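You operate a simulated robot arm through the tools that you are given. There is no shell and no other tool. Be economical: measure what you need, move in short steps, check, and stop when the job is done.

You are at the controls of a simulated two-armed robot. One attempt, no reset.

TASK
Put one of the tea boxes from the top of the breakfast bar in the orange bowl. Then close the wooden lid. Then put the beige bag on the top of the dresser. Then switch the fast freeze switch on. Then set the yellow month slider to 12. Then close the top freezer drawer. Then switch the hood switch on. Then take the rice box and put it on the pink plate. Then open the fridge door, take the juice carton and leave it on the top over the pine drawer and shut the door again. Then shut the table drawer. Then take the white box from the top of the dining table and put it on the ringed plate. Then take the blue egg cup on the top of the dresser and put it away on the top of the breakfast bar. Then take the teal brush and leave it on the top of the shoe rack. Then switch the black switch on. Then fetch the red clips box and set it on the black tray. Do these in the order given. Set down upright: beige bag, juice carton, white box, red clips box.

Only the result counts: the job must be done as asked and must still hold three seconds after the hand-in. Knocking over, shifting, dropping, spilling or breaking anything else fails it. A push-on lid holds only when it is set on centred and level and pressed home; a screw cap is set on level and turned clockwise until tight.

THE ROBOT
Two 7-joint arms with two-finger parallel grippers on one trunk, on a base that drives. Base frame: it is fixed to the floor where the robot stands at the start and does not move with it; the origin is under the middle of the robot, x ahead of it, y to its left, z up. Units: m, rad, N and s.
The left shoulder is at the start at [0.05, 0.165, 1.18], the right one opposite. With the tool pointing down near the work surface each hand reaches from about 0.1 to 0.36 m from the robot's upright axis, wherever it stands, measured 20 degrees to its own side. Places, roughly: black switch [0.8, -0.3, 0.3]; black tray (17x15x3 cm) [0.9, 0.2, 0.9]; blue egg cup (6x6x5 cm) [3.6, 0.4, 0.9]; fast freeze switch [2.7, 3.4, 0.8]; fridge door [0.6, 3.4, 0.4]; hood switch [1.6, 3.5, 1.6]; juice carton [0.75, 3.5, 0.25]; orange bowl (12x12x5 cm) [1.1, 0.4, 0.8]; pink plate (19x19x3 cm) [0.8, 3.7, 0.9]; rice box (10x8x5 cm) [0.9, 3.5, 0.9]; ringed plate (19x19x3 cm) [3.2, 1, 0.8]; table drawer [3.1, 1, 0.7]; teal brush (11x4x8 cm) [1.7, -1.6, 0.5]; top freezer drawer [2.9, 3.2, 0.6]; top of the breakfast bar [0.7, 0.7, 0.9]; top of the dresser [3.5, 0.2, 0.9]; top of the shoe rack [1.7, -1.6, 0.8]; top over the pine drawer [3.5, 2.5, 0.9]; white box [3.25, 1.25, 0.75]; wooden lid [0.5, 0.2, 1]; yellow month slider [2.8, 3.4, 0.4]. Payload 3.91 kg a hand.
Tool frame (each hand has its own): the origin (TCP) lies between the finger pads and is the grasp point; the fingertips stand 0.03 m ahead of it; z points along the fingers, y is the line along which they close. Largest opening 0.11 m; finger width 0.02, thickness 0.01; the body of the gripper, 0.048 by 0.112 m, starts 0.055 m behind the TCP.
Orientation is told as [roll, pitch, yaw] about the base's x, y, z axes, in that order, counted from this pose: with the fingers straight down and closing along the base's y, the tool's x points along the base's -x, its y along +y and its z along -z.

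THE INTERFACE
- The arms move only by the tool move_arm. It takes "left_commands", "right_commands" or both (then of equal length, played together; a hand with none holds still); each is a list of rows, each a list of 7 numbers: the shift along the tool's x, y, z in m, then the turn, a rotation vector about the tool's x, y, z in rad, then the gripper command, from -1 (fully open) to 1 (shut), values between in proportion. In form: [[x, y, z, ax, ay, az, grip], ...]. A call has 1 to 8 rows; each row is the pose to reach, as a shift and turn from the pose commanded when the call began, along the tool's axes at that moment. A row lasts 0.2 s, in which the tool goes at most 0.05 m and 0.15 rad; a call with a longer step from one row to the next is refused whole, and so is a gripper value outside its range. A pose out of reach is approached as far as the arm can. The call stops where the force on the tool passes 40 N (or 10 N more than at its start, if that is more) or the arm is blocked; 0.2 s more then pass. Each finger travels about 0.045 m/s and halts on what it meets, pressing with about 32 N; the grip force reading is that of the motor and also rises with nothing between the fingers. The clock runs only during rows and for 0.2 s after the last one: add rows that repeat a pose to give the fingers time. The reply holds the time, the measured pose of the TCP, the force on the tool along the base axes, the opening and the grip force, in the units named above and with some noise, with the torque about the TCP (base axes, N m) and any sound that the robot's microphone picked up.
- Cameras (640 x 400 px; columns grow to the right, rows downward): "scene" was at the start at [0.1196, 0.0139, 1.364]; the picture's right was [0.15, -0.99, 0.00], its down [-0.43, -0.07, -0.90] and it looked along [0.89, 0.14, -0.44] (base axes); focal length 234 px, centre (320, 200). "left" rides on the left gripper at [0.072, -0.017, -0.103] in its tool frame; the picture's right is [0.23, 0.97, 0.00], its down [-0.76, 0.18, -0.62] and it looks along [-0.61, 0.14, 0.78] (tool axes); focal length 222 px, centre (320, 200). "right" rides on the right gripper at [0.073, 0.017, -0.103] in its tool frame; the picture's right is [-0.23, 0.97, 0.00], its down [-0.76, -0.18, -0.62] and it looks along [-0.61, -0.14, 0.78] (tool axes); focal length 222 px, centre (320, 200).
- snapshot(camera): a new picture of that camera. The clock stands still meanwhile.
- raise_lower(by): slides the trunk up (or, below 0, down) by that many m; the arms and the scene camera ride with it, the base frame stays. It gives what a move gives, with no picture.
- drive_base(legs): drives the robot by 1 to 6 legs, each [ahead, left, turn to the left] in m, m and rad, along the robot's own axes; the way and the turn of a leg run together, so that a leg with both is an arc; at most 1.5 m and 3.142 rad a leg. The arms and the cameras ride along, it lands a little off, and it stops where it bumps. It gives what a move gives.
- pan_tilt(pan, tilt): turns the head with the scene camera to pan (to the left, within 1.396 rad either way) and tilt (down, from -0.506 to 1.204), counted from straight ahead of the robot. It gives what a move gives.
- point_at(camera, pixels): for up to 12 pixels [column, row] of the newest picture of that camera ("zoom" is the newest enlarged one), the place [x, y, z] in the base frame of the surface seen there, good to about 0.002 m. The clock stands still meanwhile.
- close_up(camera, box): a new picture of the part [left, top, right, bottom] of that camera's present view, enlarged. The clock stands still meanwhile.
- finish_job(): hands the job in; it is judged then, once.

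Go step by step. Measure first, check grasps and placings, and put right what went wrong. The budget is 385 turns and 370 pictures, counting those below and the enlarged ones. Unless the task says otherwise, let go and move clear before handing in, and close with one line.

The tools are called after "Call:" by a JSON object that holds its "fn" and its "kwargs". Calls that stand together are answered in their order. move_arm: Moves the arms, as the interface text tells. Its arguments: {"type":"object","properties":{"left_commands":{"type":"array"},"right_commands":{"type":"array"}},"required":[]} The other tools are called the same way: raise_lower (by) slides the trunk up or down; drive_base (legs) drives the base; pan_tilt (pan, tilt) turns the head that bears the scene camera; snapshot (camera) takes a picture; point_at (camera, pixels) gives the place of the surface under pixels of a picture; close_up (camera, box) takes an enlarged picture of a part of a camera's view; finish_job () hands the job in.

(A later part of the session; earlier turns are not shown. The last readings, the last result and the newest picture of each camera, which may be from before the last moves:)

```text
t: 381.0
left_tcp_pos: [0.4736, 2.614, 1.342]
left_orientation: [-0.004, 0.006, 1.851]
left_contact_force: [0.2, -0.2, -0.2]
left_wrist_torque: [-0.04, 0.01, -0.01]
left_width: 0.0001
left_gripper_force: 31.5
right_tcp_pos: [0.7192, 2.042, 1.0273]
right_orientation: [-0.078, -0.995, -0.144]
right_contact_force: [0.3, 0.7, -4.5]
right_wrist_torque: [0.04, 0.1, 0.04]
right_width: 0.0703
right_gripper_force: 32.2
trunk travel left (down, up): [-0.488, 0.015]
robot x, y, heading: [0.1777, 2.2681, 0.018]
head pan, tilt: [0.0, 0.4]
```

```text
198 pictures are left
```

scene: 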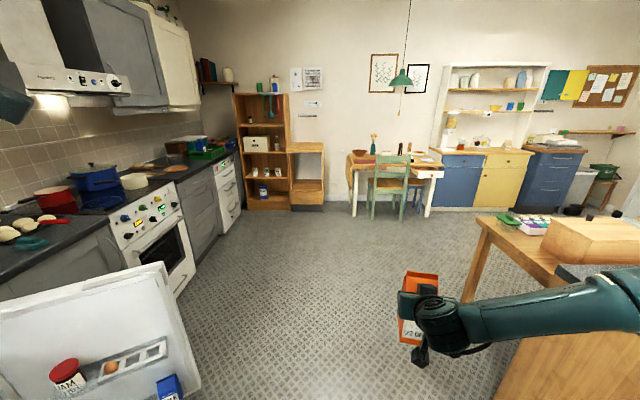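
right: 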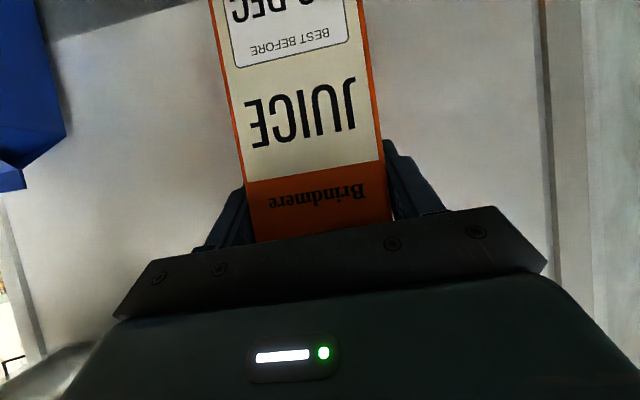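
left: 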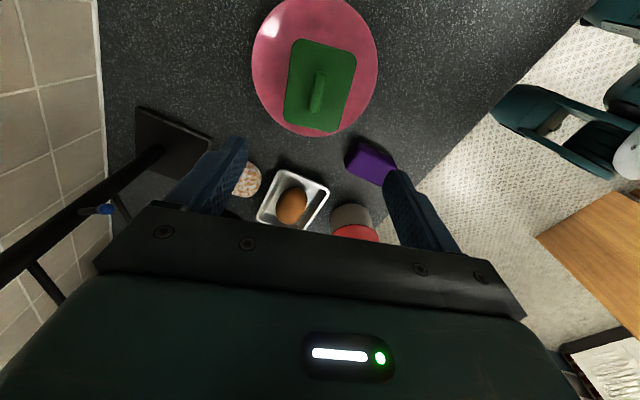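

Aisle ahead is clear. Measure the pine unit top and carton bottom.

Call:
{"fn": "point_at", "kwargs": {"camera": "scene", "pixels": [[305, 144], [305, 152], [322, 150], [290, 150], [305, 175], [305, 205], [352, 160], [480, 220], [600, 250], [410, 338], [405, 280], [430, 275]]}}

Call:
{"fn": "close_up", "kwargs": {"camera": "scene", "box": [230, 80, 430, 220]}}

Call:
{"fn": "close_up", "kwargs": {"camera": "scene", "box": [360, 250, 480, 370]}}

Call:
{"fn": "point_at", "kwargs": {"camera": "zoom", "pixels": [[215, 120], [300, 470], [260, 475], [220, 460], [330, 500], [250, 300], [370, 140], [220, 400]]}}

```text
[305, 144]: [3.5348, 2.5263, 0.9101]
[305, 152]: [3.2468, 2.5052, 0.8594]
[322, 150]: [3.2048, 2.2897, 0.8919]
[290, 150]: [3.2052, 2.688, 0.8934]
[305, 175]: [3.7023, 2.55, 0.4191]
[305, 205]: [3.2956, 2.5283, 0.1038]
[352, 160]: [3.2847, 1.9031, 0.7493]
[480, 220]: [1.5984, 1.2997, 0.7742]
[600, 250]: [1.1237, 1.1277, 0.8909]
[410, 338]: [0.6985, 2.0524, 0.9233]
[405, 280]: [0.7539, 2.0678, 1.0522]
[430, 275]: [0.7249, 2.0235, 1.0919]
```

```text
2.86 times, centred on (330, 150) of scene
```

zoom: 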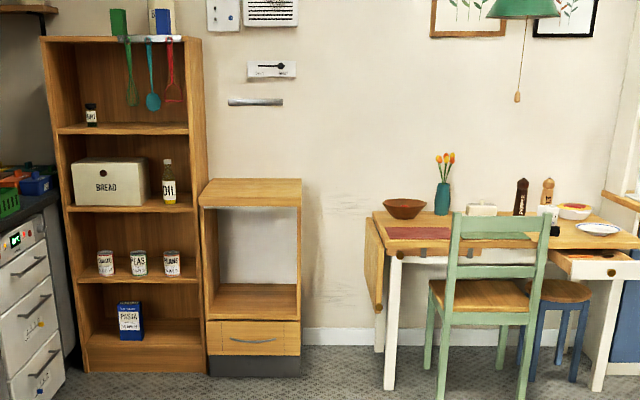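

```text
3.33 times, centred on (420, 310) of scene
```

zoom: 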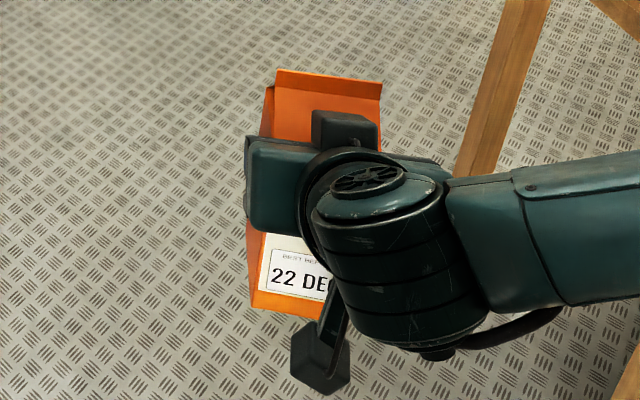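

```text
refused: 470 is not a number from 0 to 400
```

Pine top is z≈0.91, x 3.2–3.6, y 2.29–2.69, empty. Raise the carton a bit and drive there.

Call:
{"fn": "move_arm", "kwargs": {"right_commands": [[-0.03, 0, -0.02, 0, 0, 0, 1], [-0.059, 0, -0.038, 0, 0, 0, 1]]}}

Call:
{"fn": "drive_base", "kwargs": {"legs": [[1.3, 0.1, 0], [1.0, 0.3, 0]]}}

Call:
{"fn": "snapshot", "kwargs": {"camera": "scene"}}

```text
t: 381.6
left_tcp_pos: [0.4731, 2.6132, 1.3405]
left_orientation: [-0.004, 0.008, 1.849]
left_contact_force: [0.2, 0.2, -0.6]
left_wrist_torque: [0.01, 0.02, 0.01]
left_width: 0.0
left_gripper_force: 31.9
right_tcp_pos: [0.7188, 2.0446, 1.098]
right_orientation: [-0.08, -0.992, -0.142]
right_contact_force: [-0.3, 0.1, -6.1]
right_wrist_torque: [0.02, 0.1, 0.0]
right_width: 0.0704
right_gripper_force: 32.1
trunk travel left (down, up): [-0.488, 0.015]
robot x, y, heading: [0.175, 2.2629, 0.025]
head pan, tilt: [0.0, 0.4]
```

```text
t: 393.2
left_tcp_pos: [2.7601, 3.0704, 1.3414]
left_orientation: [-0.003, 0.008, 1.87]
left_contact_force: [0.0, 0.5, 0.0]
left_wrist_torque: [0.01, 0.0, -0.02]
left_width: 0.0
left_gripper_force: 31.8
right_tcp_pos: [3.019, 2.5067, 1.0984]
right_orientation: [-0.078, -0.996, -0.121]
right_contact_force: [-0.2, 0.1, -6.0]
right_wrist_torque: [0.04, 0.1, 0.0]
right_width: 0.0703
right_gripper_force: 32.2
trunk travel left (down, up): [-0.488, 0.015]
robot x, y, heading: [2.4723, 2.7159, 0.041]
head pan, tilt: [0.0, 0.4]
```

```text
195 pictures are left
```

scene: 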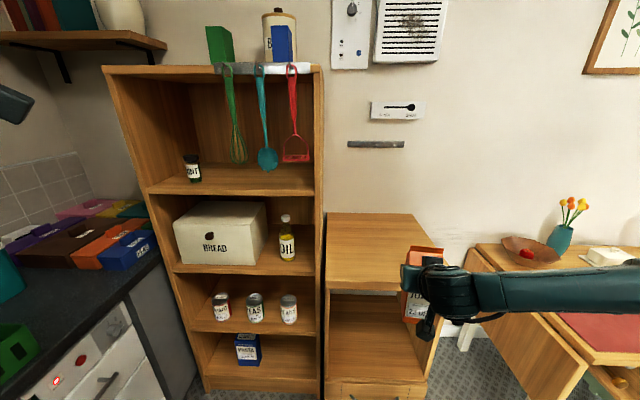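

Call:
{"fn": "close_up", "kwargs": {"camera": "scene", "box": [370, 230, 498, 350]}}

Call:
{"fn": "point_at", "kwargs": {"camera": "zoom", "pixels": [[170, 270], [165, 280], [180, 262], [185, 285], [175, 90], [250, 90], [200, 310]]}}

Call:
{"fn": "point_at", "kwargs": {"camera": "scene", "pixels": [[328, 215], [412, 215], [330, 285], [400, 285], [370, 250], [380, 270]]}}

```text
3.33 times, centred on (434, 290) of scene
```

zoom: 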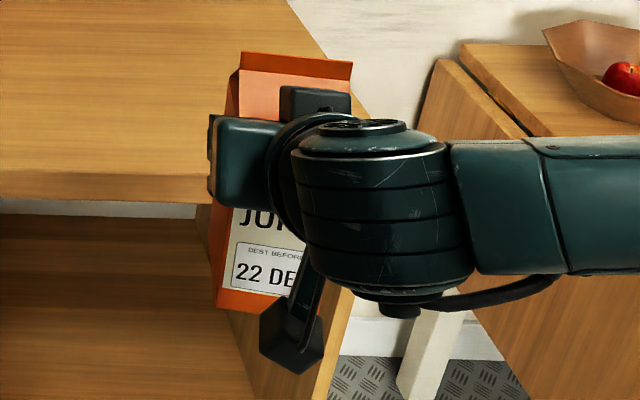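

```text
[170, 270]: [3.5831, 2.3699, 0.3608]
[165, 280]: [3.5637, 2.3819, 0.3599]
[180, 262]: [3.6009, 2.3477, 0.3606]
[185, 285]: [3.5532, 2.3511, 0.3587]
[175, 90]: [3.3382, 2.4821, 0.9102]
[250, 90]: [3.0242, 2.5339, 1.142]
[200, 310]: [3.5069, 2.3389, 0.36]
```

```text
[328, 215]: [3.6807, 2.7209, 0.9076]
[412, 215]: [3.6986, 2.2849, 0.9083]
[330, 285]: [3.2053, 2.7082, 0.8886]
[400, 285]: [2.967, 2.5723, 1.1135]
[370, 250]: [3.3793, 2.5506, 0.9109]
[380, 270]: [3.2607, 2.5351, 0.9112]
```

Call:
{"fn": "point_at", "kwargs": {"camera": "zoom", "pixels": [[235, 302], [220, 298], [245, 300], [230, 270], [250, 295]]}}

Call:
{"fn": "drive_base", "kwargs": {"legs": [[0.33, -0.02, -0.03]]}}

Call:
{"fn": "snapshot", "kwargs": {"camera": "scene"}}

```text
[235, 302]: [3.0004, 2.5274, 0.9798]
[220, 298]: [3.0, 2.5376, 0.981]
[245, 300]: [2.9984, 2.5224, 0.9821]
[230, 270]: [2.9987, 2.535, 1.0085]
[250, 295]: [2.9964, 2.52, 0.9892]
```

```text
t: 395.4
left_tcp_pos: [3.0989, 3.0521, 1.3408]
left_orientation: [-0.004, 0.007, 1.843]
left_contact_force: [0.2, -0.7, 0.9]
left_wrist_torque: [0.0, 0.02, 0.03]
left_width: 0.0001
left_gripper_force: 31.5
right_tcp_pos: [3.3413, 2.4806, 1.0984]
right_orientation: [-0.078, -0.994, -0.151]
right_contact_force: [0.2, 0.6, -7.5]
right_wrist_torque: [0.01, 0.1, 0.01]
right_width: 0.07
right_gripper_force: 32.4
trunk travel left (down, up): [-0.488, 0.015]
robot x, y, heading: [2.8004, 2.7024, 0.009]
head pan, tilt: [0.0, 0.4]
```

```text
193 pictures are left
```

scene: 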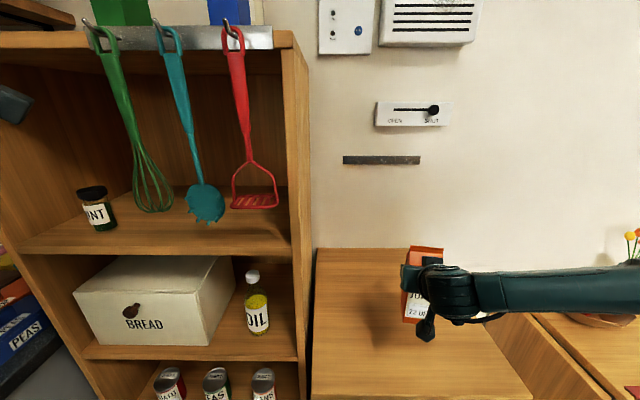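

Over the top. Carton bottom is 0.119 below TCP; lower 6 cm.

Call:
{"fn": "raise_lower", "kwargs": {"by": -0.06}}

Call:
{"fn": "move_arm", "kwargs": {"right_commands": [[0.0034, 0, 0.0022, 0, 0, 0, 1], [0.006, 0, 0.0039, 0, 0, 0, 1]]}}

```text
t: 396.4
left_tcp_pos: [3.0987, 3.0514, 1.2812]
left_orientation: [-0.006, 0.007, 1.843]
left_contact_force: [-0.2, 0.9, -0.3]
left_wrist_torque: [-0.03, -0.03, 0.01]
left_width: 0.0
left_gripper_force: 32.1
right_tcp_pos: [3.3402, 2.4803, 1.0386]
right_orientation: [-0.076, -0.996, -0.154]
right_contact_force: [1.5, 0.7, -3.0]
right_wrist_torque: [0.12, -0.22, -0.04]
right_width: 0.0702
right_gripper_force: 32.4
trunk travel left (down, up): [-0.428, 0.075]
robot x, y, heading: [2.7996, 2.7024, 0.015]
head pan, tilt: [0.0, 0.4]
```

```text
t: 397.0
left_tcp_pos: [3.0958, 3.0523, 1.2824]
left_orientation: [-0.009, 0.011, 1.842]
left_contact_force: [0.2, 0.2, 0.2]
left_wrist_torque: [0.02, -0.03, -0.03]
left_width: 0.0001
left_gripper_force: 32.1
right_tcp_pos: [3.3402, 2.4804, 1.0397]
right_orientation: [-0.07, -1.011, -0.16]
right_contact_force: [0.5, -4.3, 30.3]
right_wrist_torque: [0.77, 0.49, 0.03]
right_width: 0.07
right_gripper_force: 31.5
trunk travel left (down, up): [-0.428, 0.075]
robot x, y, heading: [2.8028, 2.7068, 0.012]
head pan, tilt: [0.0, 0.4]
```

Contact. Ease back and open.

Call:
{"fn": "move_arm", "kwargs": {"right_commands": [[-0.0034, 0, -0.0022, 0, 0, 0, 1], [-0.0034, 0, -0.0022, 0, 0, 0, 0.3], [-0.0034, 0, -0.0022, 0, 0, 0, -0.4], [-0.0034, 0, -0.0022, 0, 0, 0, -1], [-0.0034, 0, -0.0022, 0, 0, 0, -1]]}}

Call:
{"fn": "snapshot", "kwargs": {"camera": "right"}}

Call:
{"fn": "close_up", "kwargs": {"camera": "scene", "box": [370, 230, 498, 350]}}

```text
t: 398.2
left_tcp_pos: [3.0982, 3.0511, 1.2803]
left_orientation: [-0.005, 0.007, 1.843]
left_contact_force: [-0.2, -0.6, -1.0]
left_wrist_torque: [0.0, 0.0, -0.01]
left_width: 0.0
left_gripper_force: 32.2
right_tcp_pos: [3.3384, 2.4801, 1.0342]
right_orientation: [-0.079, -0.992, -0.151]
right_contact_force: [-0.5, -0.1, 0.3]
right_wrist_torque: [0.0, -0.01, -0.01]
right_width: 0.11
right_gripper_force: 0.1
trunk travel left (down, up): [-0.428, 0.075]
robot x, y, heading: [2.7974, 2.7049, 0.016]
head pan, tilt: [0.0, 0.4]
```

```text
192 pictures are left
```

right: 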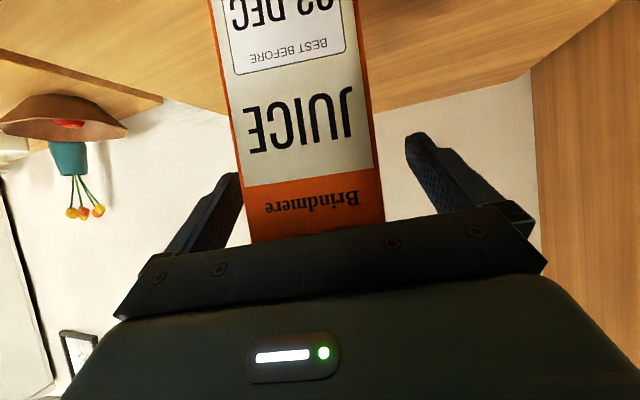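

```text
3.33 times, centred on (434, 290) of scene
```

zoom: 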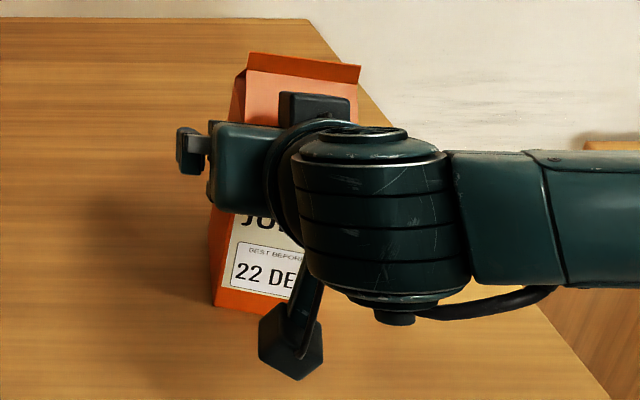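

Carton stands. Withdraw along the pointing direction by driving straight back along the hand axis.

Call:
{"fn": "move_arm", "kwargs": {"right_commands": [[0, 0, -0.03, 0, 0, 0, -1], [0, 0, -0.06, 0, 0, 0, -1], [0, 0, -0.09, 0, 0, 0, -1], [0, 0, -0.12, 0, 0, 0, -1]]}}

Call:
{"fn": "drive_base", "kwargs": {"legs": [[-0.4, 0, 0]]}}

Call:
{"fn": "snapshot", "kwargs": {"camera": "scene"}}

```text
t: 399.2
left_tcp_pos: [3.0981, 3.0519, 1.2803]
left_orientation: [-0.007, 0.009, 1.842]
left_contact_force: [0.1, 0.0, -0.2]
left_wrist_torque: [0.02, -0.01, -0.04]
left_width: 0.0001
left_gripper_force: 31.6
right_tcp_pos: [3.2416, 2.5047, 1.1008]
right_orientation: [-0.079, -0.993, -0.15]
right_contact_force: [-0.3, -0.2, -0.5]
right_wrist_torque: [0.01, 0.0, 0.0]
right_width: 0.1101
right_gripper_force: 0.0
trunk travel left (down, up): [-0.428, 0.075]
robot x, y, heading: [2.7981, 2.7057, 0.014]
head pan, tilt: [0.0, 0.4]
```

```text
t: 401.6
left_tcp_pos: [2.6991, 3.0468, 1.2816]
left_orientation: [-0.005, 0.007, 1.843]
left_contact_force: [-0.2, -0.7, 0.9]
left_wrist_torque: [0.0, 0.0, -0.04]
left_width: 0.0003
left_gripper_force: 31.9
right_tcp_pos: [2.8436, 2.4994, 1.1008]
right_orientation: [-0.078, -0.995, -0.151]
right_contact_force: [-0.1, -0.6, 0.1]
right_wrist_torque: [-0.01, 0.01, -0.01]
right_width: 0.11
right_gripper_force: 0.0
trunk travel left (down, up): [-0.428, 0.075]
robot x, y, heading: [2.3988, 2.702, 0.011]
head pan, tilt: [0.0, 0.4]
```

```text
190 pictures are left
```

scene: 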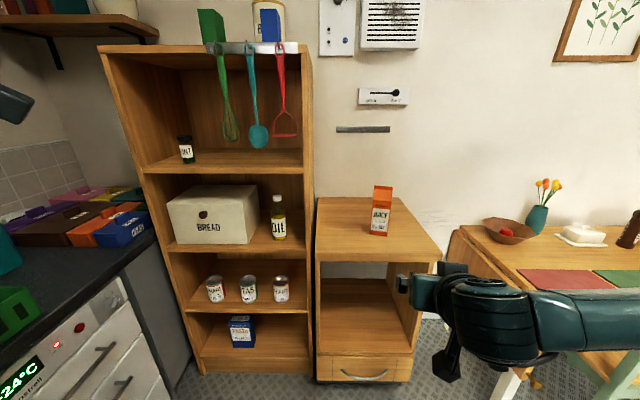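

Juice is upright on the pine top. Now go shut the fridge door: right hand closed, face +y, and come up to the right of the door.

Call:
{"fn": "drive_base", "kwargs": {"legs": [[0, -0.3, 0], [0, 0, 1.56], [0, 1.1, 0]]}}

Call:
{"fn": "raise_lower", "kwargs": {"by": -0.4}}

Call:
{"fn": "move_arm", "kwargs": {"right_commands": [[0, 0, 0, 0, 0, 0, 0], [0, 0, 0, 0, 0, 0, 1], [0, 0, 0, 0, 0, 0, 1], [0, 0, 0, 0, 0, 0, 1], [0, 0, 0, 0, 0, 0, 1], [0, 0, 0, 0, 0, 0, 1]]}}

Call:
{"fn": "pan_tilt", "kwargs": {"pan": 0.2, "tilt": 0.5}}

Call:
{"fn": "snapshot", "kwargs": {"camera": "scene"}}

```text
t: 412.7
left_tcp_pos: [0.9676, 2.7021, 1.2811]
left_orientation: [-0.004, 0.008, -2.88]
left_contact_force: [0.0, 0.0, -0.3]
left_wrist_torque: [0.0, -0.02, 0.01]
left_width: 0.0001
left_gripper_force: 32.4
right_tcp_pos: [1.517, 2.8415, 1.1002]
right_orientation: [-0.077, -0.994, 1.411]
right_contact_force: [-0.2, -0.4, -0.3]
right_wrist_torque: [0.02, -0.02, 0.02]
right_width: 0.1099
right_gripper_force: 0.1
trunk travel left (down, up): [-0.428, 0.075]
robot x, y, heading: [1.3146, 2.3982, 1.573]
head pan, tilt: [0.0, 0.4]
```

```text
t: 416.5
left_tcp_pos: [0.9681, 2.7016, 0.8809]
left_orientation: [-0.006, 0.007, -2.877]
left_contact_force: [-1.0, 0.6, -0.4]
left_wrist_torque: [0.05, 0.0, -0.01]
left_width: 0.0
left_gripper_force: 31.9
right_tcp_pos: [1.5164, 2.8412, 0.6993]
right_orientation: [-0.077, -0.995, 1.412]
right_contact_force: [-0.4, 0.7, 0.0]
right_wrist_torque: [0.01, 0.0, 0.03]
right_width: 0.1103
right_gripper_force: 0.1
trunk travel left (down, up): [-0.028, 0.475]
robot x, y, heading: [1.3119, 2.4012, 1.574]
head pan, tilt: [0.0, 0.4]
```

```text
t: 417.9
left_tcp_pos: [0.9677, 2.7015, 0.8801]
left_orientation: [-0.006, 0.008, -2.878]
left_contact_force: [0.0, 0.2, 0.1]
left_wrist_torque: [0.0, 0.04, 0.02]
left_width: 0.0
left_gripper_force: 32.3
right_tcp_pos: [1.5157, 2.8422, 0.7005]
right_orientation: [-0.078, -0.995, 1.411]
right_contact_force: [0.7, 0.7, -0.2]
right_wrist_torque: [0.0, 0.01, -0.05]
right_width: 0.0003
right_gripper_force: 12.6
trunk travel left (down, up): [-0.028, 0.475]
robot x, y, heading: [1.3114, 2.4018, 1.575]
head pan, tilt: [0.0, 0.4]
```

```text
t: 418.6
left_tcp_pos: [0.9677, 2.7021, 0.8806]
left_orientation: [-0.005, 0.007, -2.878]
left_contact_force: [0.2, 0.0, -1.1]
left_wrist_torque: [0.02, 0.0, -0.01]
left_width: 0.0
left_gripper_force: 31.9
right_tcp_pos: [1.5169, 2.8425, 0.6995]
right_orientation: [-0.076, -0.994, 1.412]
right_contact_force: [0.6, -0.5, -0.1]
right_wrist_torque: [-0.04, -0.01, 0.01]
right_width: 0.0
right_gripper_force: 32.2
trunk travel left (down, up): [-0.028, 0.475]
robot x, y, heading: [1.3132, 2.4002, 1.576]
head pan, tilt: [0.201, 0.499]
```

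```text
189 pictures are left
```

scene: 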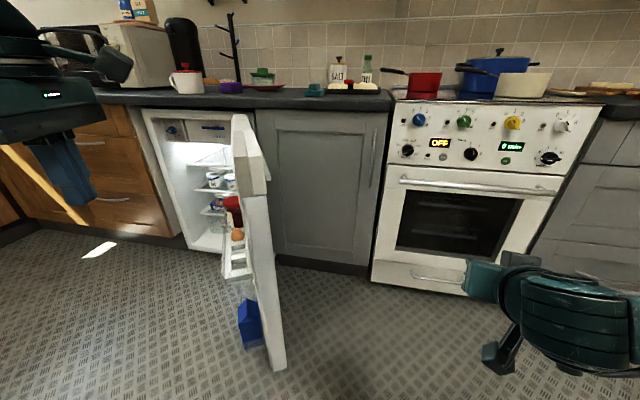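

Call:
{"fn": "point_at", "kwargs": {"camera": "scene", "pixels": [[262, 180], [255, 165], [275, 350], [268, 250], [245, 130], [240, 165]]}}

```text
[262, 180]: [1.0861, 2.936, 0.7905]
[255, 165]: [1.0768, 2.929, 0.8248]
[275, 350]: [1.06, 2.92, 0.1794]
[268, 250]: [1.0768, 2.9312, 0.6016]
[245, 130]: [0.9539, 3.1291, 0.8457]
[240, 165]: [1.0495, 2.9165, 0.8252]
```

Raise the left hand clear, drive ahead 0.17 and then left to swing the door.

Call:
{"fn": "move_arm", "kwargs": {"left_commands": [[0, 0.02, -0.04, 0, 0, 0, 1], [0, 0.04, -0.08, 0, 0, 0, 1], [0, 0.06, -0.12, 0, 0, 0, 1], [0, 0.08, -0.14, 0, 0, 0, 1]]}}

Call:
{"fn": "drive_base", "kwargs": {"legs": [[0.17, 0, 0], [0, 0.45, 0]]}}

Call:
{"fn": "snapshot", "kwargs": {"camera": "scene"}}

```text
t: 419.6
left_tcp_pos: [0.9894, 2.6247, 1.0162]
left_orientation: [-0.007, 0.011, -2.878]
left_contact_force: [-0.3, 0.6, 0.3]
left_wrist_torque: [0.0, -0.02, 0.02]
left_width: 0.0
left_gripper_force: 31.5
left hand out of reach, approached as far as the arm can: row 4
right_tcp_pos: [1.5171, 2.8413, 0.6991]
right_orientation: [-0.079, -0.993, 1.412]
right_contact_force: [0.4, -0.4, -0.3]
right_wrist_torque: [0.0, -0.02, 0.01]
right_width: 0.0
right_gripper_force: 32.2
trunk travel left (down, up): [-0.028, 0.475]
robot x, y, heading: [1.3105, 2.3976, 1.573]
head pan, tilt: [0.201, 0.499]
```

```text
t: 423.4
left_tcp_pos: [0.5374, 2.7961, 1.015]
left_orientation: [-0.008, 0.009, -2.88]
left_contact_force: [-0.6, 0.3, -0.4]
left_wrist_torque: [0.0, -0.01, 0.02]
left_width: 0.0
left_gripper_force: 31.9
right_tcp_pos: [1.0667, 3.0121, 0.6993]
right_orientation: [-0.078, -0.994, 1.41]
right_contact_force: [-0.1, -0.1, -0.6]
right_wrist_torque: [-0.03, -0.02, 0.01]
right_width: 0.0002
right_gripper_force: 32.4
trunk travel left (down, up): [-0.028, 0.475]
robot x, y, heading: [0.8593, 2.5731, 1.571]
head pan, tilt: [0.201, 0.499]
```

```text
188 pictures are left
```

scene: 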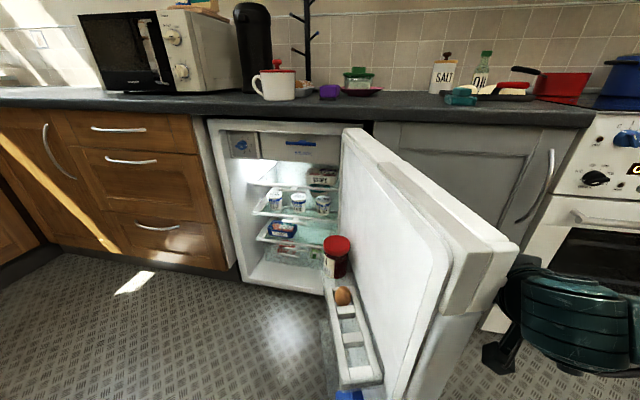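

The door edge sweeps close to my chest; back off 8 cm while extending the right arm 8 cm, then continue left.

Call:
{"fn": "drive_base", "kwargs": {"legs": [[-0.08, 0, 0]]}}

Call:
{"fn": "move_arm", "kwargs": {"right_commands": [[-0.022, 0, 0.033, 0, 0, 0, 1], [-0.044, 0, 0.067, 0, 0, 0, 1]]}}

Call:
{"fn": "drive_base", "kwargs": {"legs": [[0, 0.25, 0]]}}

Call:
{"fn": "snapshot", "kwargs": {"camera": "scene"}}

```text
t: 424.5
left_tcp_pos: [0.5369, 2.7161, 1.0153]
left_orientation: [-0.006, 0.009, -2.879]
left_contact_force: [-0.1, 0.3, 0.1]
left_wrist_torque: [0.01, -0.01, 0.0]
left_width: 0.0
left_gripper_force: 31.2
right_tcp_pos: [1.0648, 2.9319, 0.7001]
right_orientation: [-0.078, -0.995, 1.41]
right_contact_force: [0.9, 0.3, -0.5]
right_wrist_torque: [0.0, -0.02, 0.02]
right_width: 0.0
right_gripper_force: 31.4
trunk travel left (down, up): [-0.028, 0.475]
robot x, y, heading: [0.8567, 2.4874, 1.577]
head pan, tilt: [0.201, 0.499]
```

```text
t: 425.1
left_tcp_pos: [0.5373, 2.7158, 1.0148]
left_orientation: [-0.007, 0.009, -2.878]
left_contact_force: [0.1, 0.0, -0.2]
left_wrist_torque: [0.03, -0.01, -0.01]
left_width: 0.0
left_gripper_force: 32.0
right_tcp_pos: [1.083, 3.0105, 0.7003]
right_orientation: [-0.079, -0.993, 1.411]
right_contact_force: [-0.4, -0.5, 0.3]
right_wrist_torque: [-0.01, -0.03, 0.02]
right_width: 0.0
right_gripper_force: 32.2
trunk travel left (down, up): [-0.028, 0.475]
robot x, y, heading: [0.8607, 2.4903, 1.576]
head pan, tilt: [0.201, 0.499]
```

```text
t: 426.9
left_tcp_pos: [0.2854, 2.7156, 1.0146]
left_orientation: [-0.006, 0.011, -2.878]
left_contact_force: [-1.1, 0.0, 0.0]
left_wrist_torque: [-0.03, 0.0, 0.01]
left_width: 0.0
left_gripper_force: 31.7
right_tcp_pos: [0.8299, 3.0099, 0.7003]
right_orientation: [-0.076, -0.995, 1.411]
right_contact_force: [-0.1, 0.2, -0.4]
right_wrist_torque: [0.02, 0.0, -0.01]
right_width: 0.0002
right_gripper_force: 32.0
trunk travel left (down, up): [-0.028, 0.475]
robot x, y, heading: [0.6089, 2.4869, 1.577]
head pan, tilt: [0.201, 0.499]
```

```text
187 pictures are left
```

scene: 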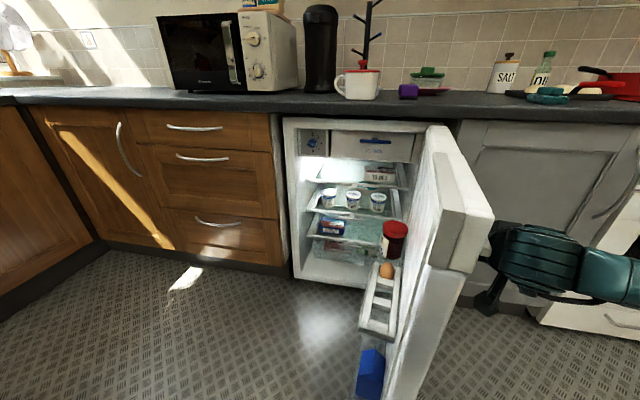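

Call:
{"fn": "drive_base", "kwargs": {"legs": [[0, 0.25, 0]]}}

Call:
{"fn": "snapshot", "kwargs": {"camera": "scene"}}

```text
t: 428.8
left_tcp_pos: [0.0371, 2.7127, 1.0165]
left_orientation: [-0.007, 0.009, -2.875]
left_contact_force: [0.5, -0.4, 0.1]
left_wrist_torque: [0.0, 0.0, 0.03]
left_width: 0.0
left_gripper_force: 32.1
right_tcp_pos: [0.5802, 3.0102, 0.6997]
right_orientation: [-0.078, -0.995, 1.416]
right_contact_force: [0.2, -0.2, -0.1]
right_wrist_torque: [0.01, 0.01, -0.02]
right_width: 0.0
right_gripper_force: 32.4
trunk travel left (down, up): [-0.028, 0.475]
robot x, y, heading: [0.3615, 2.4917, 1.576]
head pan, tilt: [0.201, 0.499]
```

```text
186 pictures are left
```

scene: 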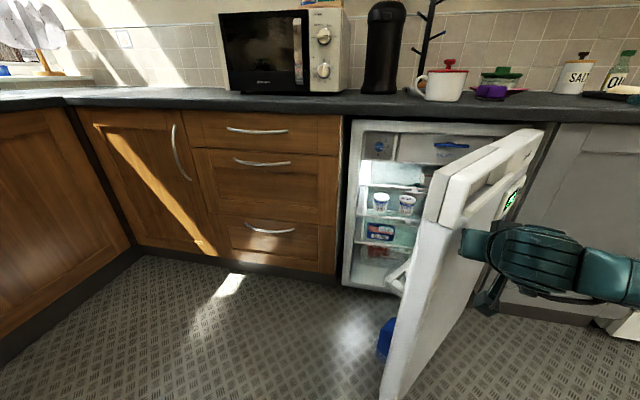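

Now push forward to close.

Call:
{"fn": "drive_base", "kwargs": {"legs": [[0.2, 0.03, 0]]}}

Call:
{"fn": "drive_base", "kwargs": {"legs": [[0.1, 0, 0]]}}

Call:
{"fn": "snapshot", "kwargs": {"camera": "scene"}}

```text
t: 430.4
left_tcp_pos: [0.0051, 2.9097, 1.0157]
left_orientation: [-0.008, 0.008, -2.875]
left_contact_force: [-0.2, 0.5, 0.0]
left_wrist_torque: [-0.04, 0.01, -0.01]
left_width: 0.0
left_gripper_force: 32.3
right_tcp_pos: [0.5471, 3.207, 0.7013]
right_orientation: [-0.077, -0.996, 1.416]
right_contact_force: [0.6, 0.8, 0.1]
right_wrist_torque: [0.0, 0.02, 0.0]
right_width: 0.0
right_gripper_force: 31.8
trunk travel left (down, up): [-0.028, 0.475]
robot x, y, heading: [0.3278, 2.6881, 1.577]
head pan, tilt: [0.201, 0.499]
```

```text
t: 431.5
left_tcp_pos: [0.0043, 3.0086, 1.0166]
left_orientation: [-0.008, 0.01, -2.875]
left_contact_force: [-0.3, -0.7, -0.3]
left_wrist_torque: [0.01, 0.0, -0.02]
left_width: 0.0002
left_gripper_force: 32.1
right_tcp_pos: [0.5468, 3.3053, 0.7]
right_orientation: [-0.079, -0.995, 1.416]
right_contact_force: [-0.2, -0.9, -1.2]
right_wrist_torque: [0.02, 0.0, -0.01]
right_width: 0.0002
right_gripper_force: 32.1
trunk travel left (down, up): [-0.028, 0.475]
robot x, y, heading: [0.325, 2.7858, 1.578]
head pan, tilt: [0.201, 0.499]
```

```text
185 pictures are left
```

scene: 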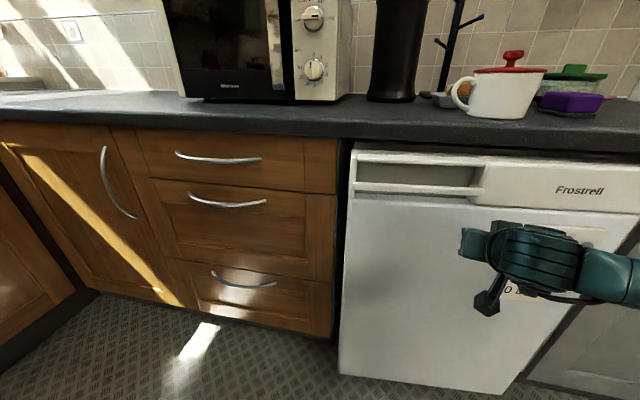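

Nearly shut; push the rest with force feedback.

Call:
{"fn": "drive_base", "kwargs": {"legs": [[0.035, 0, 0]]}}

Call:
{"fn": "move_arm", "kwargs": {"right_commands": [[-0.0054, 0, 0.0084, 0, 0, 0, 1], [-0.0109, 0, 0.0168, 0, 0, 0, 1], [-0.0163, 0, 0.025, 0, 0, 0, 1], [-0.0218, 0, 0.0336, 0, 0, 0, 1]]}}

Call:
{"fn": "close_up", "kwargs": {"camera": "scene", "box": [330, 130, 640, 390]}}

```text
t: 432.4
left_tcp_pos: [0.004, 3.0441, 1.0166]
left_orientation: [-0.008, 0.009, -2.873]
left_contact_force: [-0.3, -0.4, 0.0]
left_wrist_torque: [0.02, 0.01, -0.01]
left_width: 0.0
left_gripper_force: 32.0
right_tcp_pos: [0.5473, 3.3419, 0.7003]
right_orientation: [-0.077, -0.994, 1.417]
right_contact_force: [-0.3, 0.4, -0.8]
right_wrist_torque: [0.0, 0.0, 0.0]
right_width: 0.0002
right_gripper_force: 31.8
trunk travel left (down, up): [-0.028, 0.475]
robot x, y, heading: [0.3238, 2.8233, 1.579]
head pan, tilt: [0.201, 0.499]
```

```text
t: 433.0
left_tcp_pos: [0.0043, 3.043, 1.0161]
left_orientation: [-0.011, 0.011, -2.875]
left_contact_force: [0.7, -0.3, 0.2]
left_wrist_torque: [-0.03, -0.03, 0.02]
left_width: 0.0003
left_gripper_force: 31.5
right_tcp_pos: [0.5508, 3.3561, 0.6996]
right_orientation: [-0.08, -0.989, 1.42]
right_contact_force: [1.2, -17.7, 6.9]
right_wrist_torque: [0.07, -0.01, 0.03]
right_width: 0.0003
right_gripper_force: 31.9
trunk travel left (down, up): [-0.028, 0.475]
robot x, y, heading: [0.3303, 2.821, 1.575]
head pan, tilt: [0.201, 0.499]
stopped in row 3 (right hand): the force on the tool passed its limit (the readings are from after the stop); the commanded pose is now the measured one
```

```text
1.54 times, centred on (485, 260) of scene
```

zoom: 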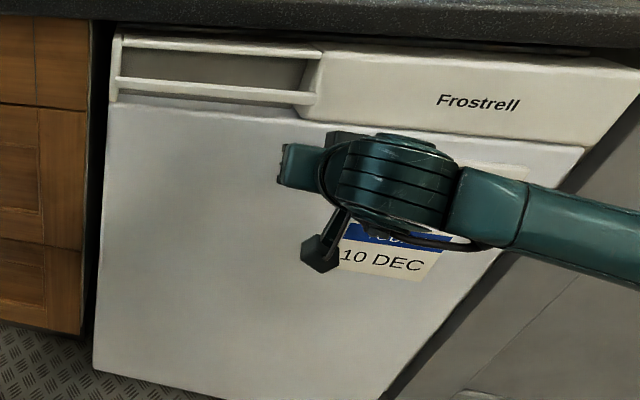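

Door is shut. Back off, verify, then head for the dining table drawer.

Call:
{"fn": "drive_base", "kwargs": {"legs": [[-0.5, 0, 0]]}}

Call:
{"fn": "raise_lower", "kwargs": {"by": 0.3}}

Call:
{"fn": "pan_tilt", "kwargs": {"pan": -0.2, "tilt": 0.5}}

Call:
{"fn": "snapshot", "kwargs": {"camera": "scene"}}

```text
t: 436.0
left_tcp_pos: [0.0084, 2.5419, 1.0148]
left_orientation: [-0.009, 0.008, -2.878]
left_contact_force: [-0.5, 0.4, -0.5]
left_wrist_torque: [0.0, 0.01, -0.02]
left_width: 0.0
left_gripper_force: 31.9
right_tcp_pos: [0.5543, 2.8538, 0.6971]
right_orientation: [-0.084, -0.984, 1.419]
right_contact_force: [0.3, -0.7, -0.4]
right_wrist_torque: [0.0, -0.03, -0.02]
right_width: 0.0002
right_gripper_force: 32.0
trunk travel left (down, up): [-0.028, 0.475]
robot x, y, heading: [0.3321, 2.3183, 1.579]
head pan, tilt: [0.201, 0.499]
```

```text
t: 439.0
left_tcp_pos: [0.0076, 2.5406, 1.317]
left_orientation: [-0.009, 0.009, -2.876]
left_contact_force: [0.3, 0.4, 0.1]
left_wrist_torque: [0.02, -0.02, -0.02]
left_width: 0.0001
left_gripper_force: 32.4
right_tcp_pos: [0.5537, 2.8544, 0.9979]
right_orientation: [-0.081, -0.986, 1.419]
right_contact_force: [-0.2, 0.0, -0.1]
right_wrist_torque: [0.02, 0.0, 0.05]
right_width: 0.0003
right_gripper_force: 32.5
trunk travel left (down, up): [-0.328, 0.175]
robot x, y, heading: [0.3324, 2.3154, 1.572]
head pan, tilt: [0.201, 0.499]
```

```text
t: 439.9
left_tcp_pos: [0.0077, 2.541, 1.315]
left_orientation: [-0.009, 0.008, -2.877]
left_contact_force: [-0.4, 0.4, -0.5]
left_wrist_torque: [0.0, 0.01, 0.0]
left_width: 0.0
left_gripper_force: 31.8
right_tcp_pos: [0.5554, 2.8554, 0.9978]
right_orientation: [-0.082, -0.985, 1.418]
right_contact_force: [-0.1, -0.1, 0.7]
right_wrist_torque: [0.02, 0.03, -0.05]
right_width: 0.0
right_gripper_force: 32.0
trunk travel left (down, up): [-0.328, 0.175]
robot x, y, heading: [0.3304, 2.3161, 1.574]
head pan, tilt: [-0.201, 0.499]
```

```text
183 pictures are left
```

scene: 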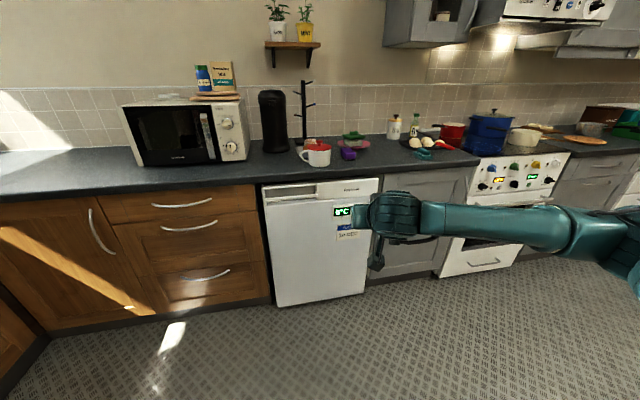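

Fridge is shut. Now drive to face the dining table from (2.3,1.05).

Call:
{"fn": "drive_base", "kwargs": {"legs": [[0, 0, -1.574], [1.45, 0, 0], [0.5, 0, 0], [0, -1.25, 0]]}}

Call:
{"fn": "pan_tilt", "kwargs": {"pan": 0.0, "tilt": 0.6}}

Call:
{"fn": "snapshot", "kwargs": {"camera": "scene"}}

```text
t: 459.4
left_tcp_pos: [2.4857, 1.3468, 1.3157]
left_orientation: [-0.009, 0.009, 1.811]
left_contact_force: [0.0, 0.0, 0.5]
left_wrist_torque: [-0.02, 0.01, -0.01]
left_width: 0.0003
left_gripper_force: 31.8
right_tcp_pos: [2.7852, 0.7931, 0.9977]
right_orientation: [-0.082, -0.984, -0.177]
right_contact_force: [0.3, 0.1, -0.6]
right_wrist_torque: [-0.03, -0.01, 0.03]
right_width: 0.0001
right_gripper_force: 32.1
trunk travel left (down, up): [-0.328, 0.175]
robot x, y, heading: [2.2523, 1.0272, -0.017]
head pan, tilt: [-0.201, 0.499]
```

```text
t: 460.1
left_tcp_pos: [2.4871, 1.3474, 1.3166]
left_orientation: [-0.009, 0.008, 1.812]
left_contact_force: [-0.2, -0.6, 0.4]
left_wrist_torque: [-0.01, -0.03, 0.0]
left_width: 0.0003
left_gripper_force: 32.2
right_tcp_pos: [2.7859, 0.7933, 0.9981]
right_orientation: [-0.082, -0.982, -0.176]
right_contact_force: [0.0, 0.1, 0.2]
right_wrist_torque: [0.0, -0.01, 0.0]
right_width: 0.0
right_gripper_force: 32.1
trunk travel left (down, up): [-0.328, 0.175]
robot x, y, heading: [2.2544, 1.029, -0.019]
head pan, tilt: [0.0, 0.6]
```

```text
182 pictures are left
```

scene: 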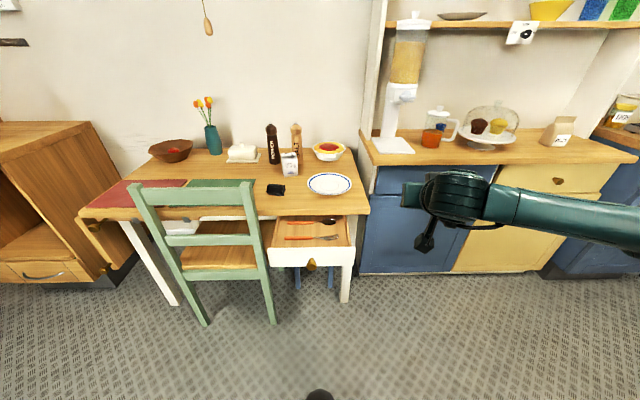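

Call:
{"fn": "close_up", "kwargs": {"camera": "scene", "box": [210, 110, 402, 300]}}

Call:
{"fn": "point_at", "kwargs": {"camera": "scene", "pixels": [[312, 255], [270, 252], [350, 255], [312, 245], [330, 183], [313, 183], [345, 185], [290, 163], [290, 155], [355, 210], [260, 215], [302, 225]]}}

```text
2.11 times, centred on (306, 205) of scene
```

zoom: 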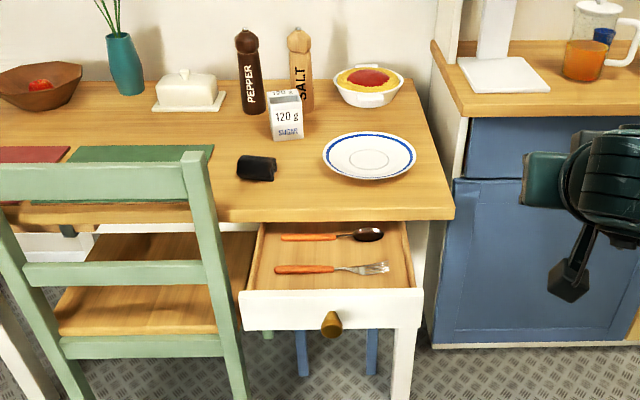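

```text
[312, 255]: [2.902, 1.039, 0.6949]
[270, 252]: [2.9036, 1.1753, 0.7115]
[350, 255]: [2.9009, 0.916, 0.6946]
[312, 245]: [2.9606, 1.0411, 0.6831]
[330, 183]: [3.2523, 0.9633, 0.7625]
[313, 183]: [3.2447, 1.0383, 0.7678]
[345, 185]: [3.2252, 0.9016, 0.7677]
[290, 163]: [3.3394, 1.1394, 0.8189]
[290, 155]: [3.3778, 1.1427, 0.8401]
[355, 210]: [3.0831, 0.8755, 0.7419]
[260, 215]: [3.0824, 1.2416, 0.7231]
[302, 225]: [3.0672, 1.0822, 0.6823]
```

Drawer front at x≈2.90 (y 0.90–1.18, z≈0.66). Check the chair legs' position before positioning.

Call:
{"fn": "point_at", "kwargs": {"camera": "scene", "pixels": [[273, 320], [203, 322], [250, 230], [250, 190], [275, 280], [346, 300], [180, 300]]}}

```text
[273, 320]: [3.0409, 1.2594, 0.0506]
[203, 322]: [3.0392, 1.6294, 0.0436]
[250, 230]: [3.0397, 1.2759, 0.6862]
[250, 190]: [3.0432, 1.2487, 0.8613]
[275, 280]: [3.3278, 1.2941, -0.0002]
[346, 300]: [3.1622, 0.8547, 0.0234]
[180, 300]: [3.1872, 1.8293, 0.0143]
```

Chair is at x≥3.04, clear. Shift left 0.2, lower and push.

Call:
{"fn": "drive_base", "kwargs": {"legs": [[0, 0.2, 0.017]]}}

Call:
{"fn": "raise_lower", "kwargs": {"by": -0.315}}

Call:
{"fn": "snapshot", "kwargs": {"camera": "right"}}

Call:
{"fn": "snapshot", "kwargs": {"camera": "scene"}}

```text
t: 461.8
left_tcp_pos: [2.4827, 1.5539, 1.3162]
left_orientation: [-0.009, 0.011, 1.826]
left_contact_force: [-0.2, 0.4, -0.8]
left_wrist_torque: [-0.04, 0.05, 0.05]
left_width: 0.0
left_gripper_force: 32.1
right_tcp_pos: [2.793, 1.0054, 0.9996]
right_orientation: [-0.084, -0.986, -0.157]
right_contact_force: [-0.5, 0.4, -0.6]
right_wrist_torque: [-0.04, 0.04, 0.0]
right_width: 0.0
right_gripper_force: 31.6
trunk travel left (down, up): [-0.328, 0.175]
robot x, y, heading: [2.2542, 1.2346, 0.002]
head pan, tilt: [0.0, 0.6]
```

```text
t: 464.9
left_tcp_pos: [2.4835, 1.5533, 1.0012]
left_orientation: [-0.009, 0.01, 1.828]
left_contact_force: [0.0, 0.2, -0.4]
left_wrist_torque: [-0.01, 0.03, 0.0]
left_width: 0.0001
left_gripper_force: 31.9
right_tcp_pos: [2.792, 1.0031, 0.6837]
right_orientation: [-0.083, -0.986, -0.16]
right_contact_force: [-0.5, -0.2, 0.1]
right_wrist_torque: [0.03, 0.01, -0.01]
right_width: 0.0001
right_gripper_force: 31.8
trunk travel left (down, up): [-0.013, 0.49]
robot x, y, heading: [2.2589, 1.2313, -0.004]
head pan, tilt: [0.0, 0.6]
```

```text
180 pictures are left
```

right: 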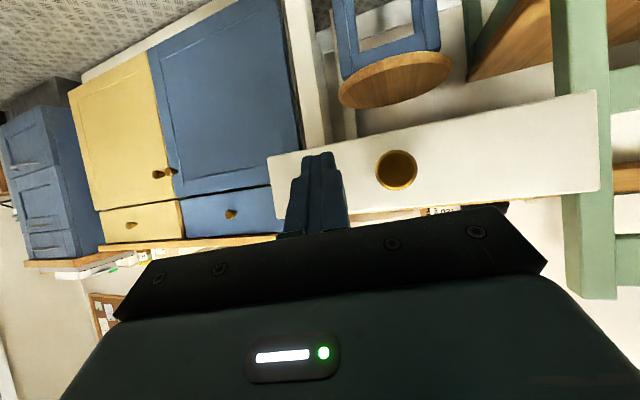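

```text
179 pictures are left
```

scene: 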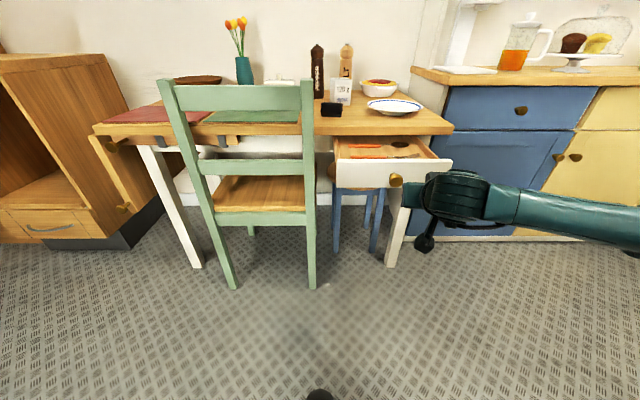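

Drive forward to push the drawer in.

Call:
{"fn": "drive_base", "kwargs": {"legs": [[0.22, 0, 0]]}}

Call:
{"fn": "snapshot", "kwargs": {"camera": "scene"}}

```text
t: 466.6
left_tcp_pos: [2.7043, 1.5521, 1.0015]
left_orientation: [-0.01, 0.011, 1.827]
left_contact_force: [0.1, -1.3, 0.3]
left_wrist_torque: [0.0, 0.02, 0.01]
left_width: 0.0
left_gripper_force: 32.2
right_tcp_pos: [3.0101, 1.0023, 0.6838]
right_orientation: [-0.08, -0.986, -0.159]
right_contact_force: [1.4, 0.0, 0.0]
right_wrist_torque: [-0.02, 0.01, 0.0]
right_width: 0.0
right_gripper_force: 31.7
trunk travel left (down, up): [-0.013, 0.49]
robot x, y, heading: [2.4792, 1.2288, -0.005]
head pan, tilt: [0.0, 0.6]
```

```text
178 pictures are left
```

scene: 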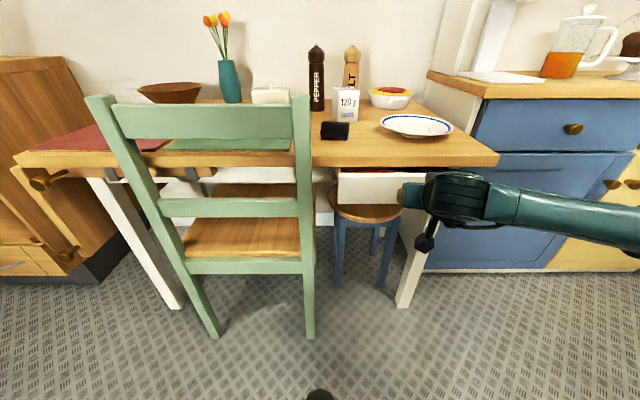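

Call:
{"fn": "drive_base", "kwargs": {"legs": [[0.04, 0, 0]]}}

Call:
{"fn": "move_arm", "kwargs": {"right_commands": [[-0.0054, 0, 0.0084, 0, 0, 0, 1], [-0.0109, 0, 0.0168, 0, 0, 0, 1], [-0.0163, 0, 0.025, 0, 0, 0, 1], [-0.0218, 0, 0.0336, 0, 0, 0, 1], [-0.027, 0, 0.042, 0, 0, 0, 1], [-0.0325, 0, 0.05, 0, 0, 0, 1]]}}

Call:
{"fn": "snapshot", "kwargs": {"camera": "scene"}}

```text
t: 467.4
left_tcp_pos: [2.7419, 1.5531, 1.0012]
left_orientation: [-0.01, 0.01, 1.828]
left_contact_force: [-0.9, -0.3, 0.1]
left_wrist_torque: [0.0, 0.01, 0.02]
left_width: 0.0001
left_gripper_force: 31.9
right_tcp_pos: [3.0519, 1.0028, 0.6831]
right_orientation: [-0.081, -0.983, -0.159]
right_contact_force: [0.1, -0.7, 1.5]
right_wrist_torque: [0.02, 0.01, 0.0]
right_width: 0.0
right_gripper_force: 32.0
trunk travel left (down, up): [-0.013, 0.49]
robot x, y, heading: [2.5142, 1.2318, -0.004]
head pan, tilt: [0.0, 0.6]
```

```text
t: 468.8
left_tcp_pos: [2.7408, 1.5527, 1.0016]
left_orientation: [-0.011, 0.011, 1.825]
left_contact_force: [-0.1, 0.2, -0.2]
left_wrist_torque: [0.01, -0.01, -0.01]
left_width: 0.0
left_gripper_force: 32.1
right_tcp_pos: [3.1012, 0.9898, 0.6826]
right_orientation: [-0.087, -0.979, -0.145]
right_contact_force: [-17.1, -3.9, 4.9]
right_wrist_torque: [0.56, -0.66, 1.17]
right_width: 0.0
right_gripper_force: 31.6
trunk travel left (down, up): [-0.013, 0.49]
robot x, y, heading: [2.5161, 1.2301, -0.007]
head pan, tilt: [0.0, 0.6]
stopped in row 6 (right hand): the force on the tool passed its limit (the readings are from after the stop); the commanded pose is now the measured one
```

```text
177 pictures are left
```

scene: 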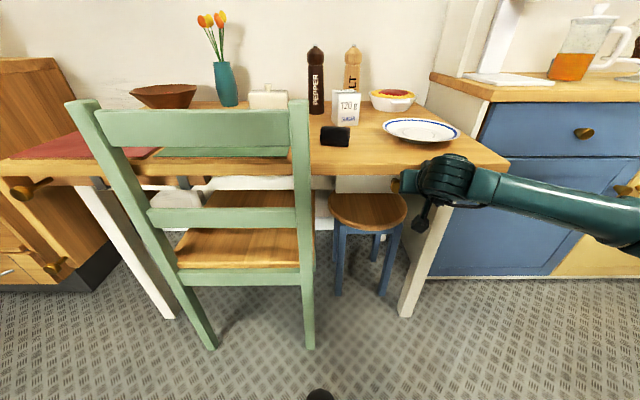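

Contact. Retract and check whether the drawer is flush.

Call:
{"fn": "drive_base", "kwargs": {"legs": [[-0.35, 0, 0]]}}

Call:
{"fn": "snapshot", "kwargs": {"camera": "scene"}}

Call:
{"fn": "close_up", "kwargs": {"camera": "scene", "box": [300, 120, 460, 240]}}

Call:
{"fn": "snapshot", "kwargs": {"camera": "right"}}

```text
t: 471.1
left_tcp_pos: [2.3921, 1.5535, 1.0002]
left_orientation: [-0.009, 0.009, 1.824]
left_contact_force: [0.0, 0.0, 0.1]
left_wrist_torque: [0.02, 0.0, 0.01]
left_width: 0.0
left_gripper_force: 32.1
right_tcp_pos: [2.7526, 0.9918, 0.6797]
right_orientation: [-0.091, -0.975, -0.148]
right_contact_force: [-0.1, 0.8, 0.5]
right_wrist_torque: [0.01, -0.02, 0.02]
right_width: 0.0
right_gripper_force: 32.1
trunk travel left (down, up): [-0.013, 0.49]
robot x, y, heading: [2.1617, 1.2302, -0.009]
head pan, tilt: [0.0, 0.6]
```

```text
176 pictures are left
```

scene: 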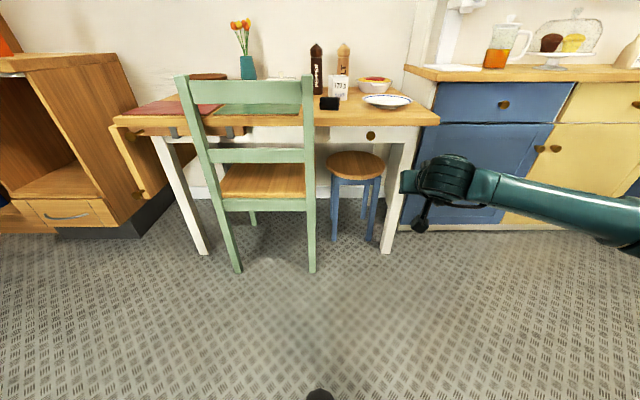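

```text
3.33 times, centred on (380, 180) of scene
```

zoom: 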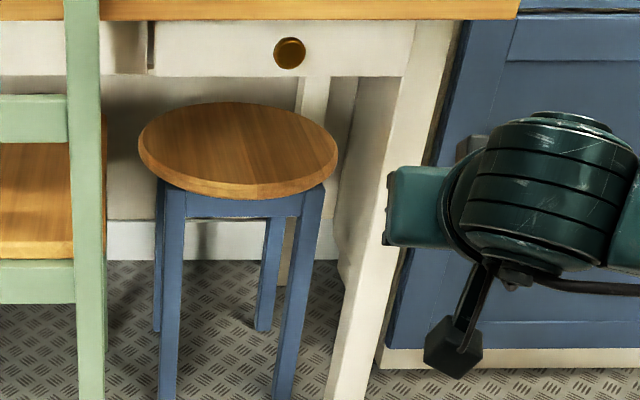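

```text
174 pictures are left
```

right: 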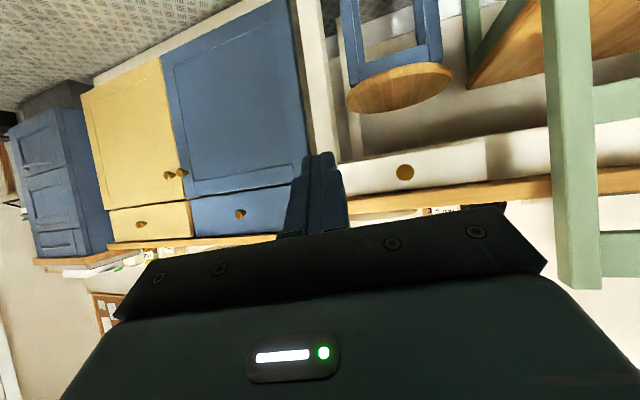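

Call:
{"fn": "point_at", "kwargs": {"camera": "zoom", "pixels": [[200, 50], [240, 55], [360, 55], [410, 60], [425, 100], [120, 50], [110, 60], [100, 20], [400, 15], [250, 30], [147, 50], [155, 50]]}}

```text
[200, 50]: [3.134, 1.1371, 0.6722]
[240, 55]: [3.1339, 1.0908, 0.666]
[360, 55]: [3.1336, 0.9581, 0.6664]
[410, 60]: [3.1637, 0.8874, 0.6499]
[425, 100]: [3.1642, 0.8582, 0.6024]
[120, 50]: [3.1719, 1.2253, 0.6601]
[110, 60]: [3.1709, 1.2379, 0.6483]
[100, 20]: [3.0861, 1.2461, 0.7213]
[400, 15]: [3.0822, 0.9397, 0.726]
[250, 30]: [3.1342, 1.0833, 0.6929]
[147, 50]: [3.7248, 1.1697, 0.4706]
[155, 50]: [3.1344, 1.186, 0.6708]
```

Drawer front is still 3.8 cm proud of the apron; the hand probably touched the table edge. Flatten the hand and try again a bit lower.

Call:
{"fn": "move_arm", "kwargs": {"right_commands": [[0, 0, 0, 0, -0.1, 0, 1], [0, 0, 0, 0, -0.2, 0, 1], [0, 0, 0, 0, -0.3, 0, 1], [0.006, 0, 0.002, 0, -0.4, 0, 1], [0.006, 0, 0.002, 0, -0.45, 0, 1]]}}

Call:
{"fn": "snapshot", "kwargs": {"camera": "right"}}

```text
t: 472.3
left_tcp_pos: [2.3926, 1.5539, 1.0005]
left_orientation: [-0.009, 0.009, 1.823]
left_contact_force: [0.2, -0.4, -0.5]
left_wrist_torque: [0.02, -0.02, -0.04]
left_width: 0.0
left_gripper_force: 31.7
right_tcp_pos: [2.7573, 1.0167, 0.6929]
right_orientation: [-0.332, -1.411, 0.096]
right_contact_force: [0.8, -0.1, -0.1]
right_wrist_torque: [-0.01, -0.02, 0.0]
right_width: 0.0
right_gripper_force: 32.1
right hand out of reach, approached as far as the arm can: row 4, 5
trunk travel left (down, up): [-0.013, 0.49]
robot x, y, heading: [2.166, 1.2341, -0.004]
head pan, tilt: [0.0, 0.6]
```

```text
173 pictures are left
```

right: 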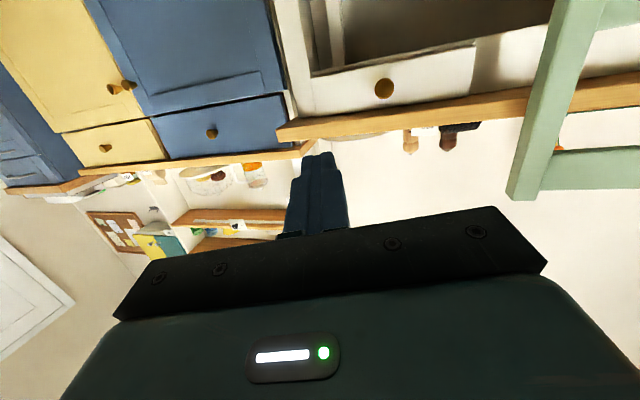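

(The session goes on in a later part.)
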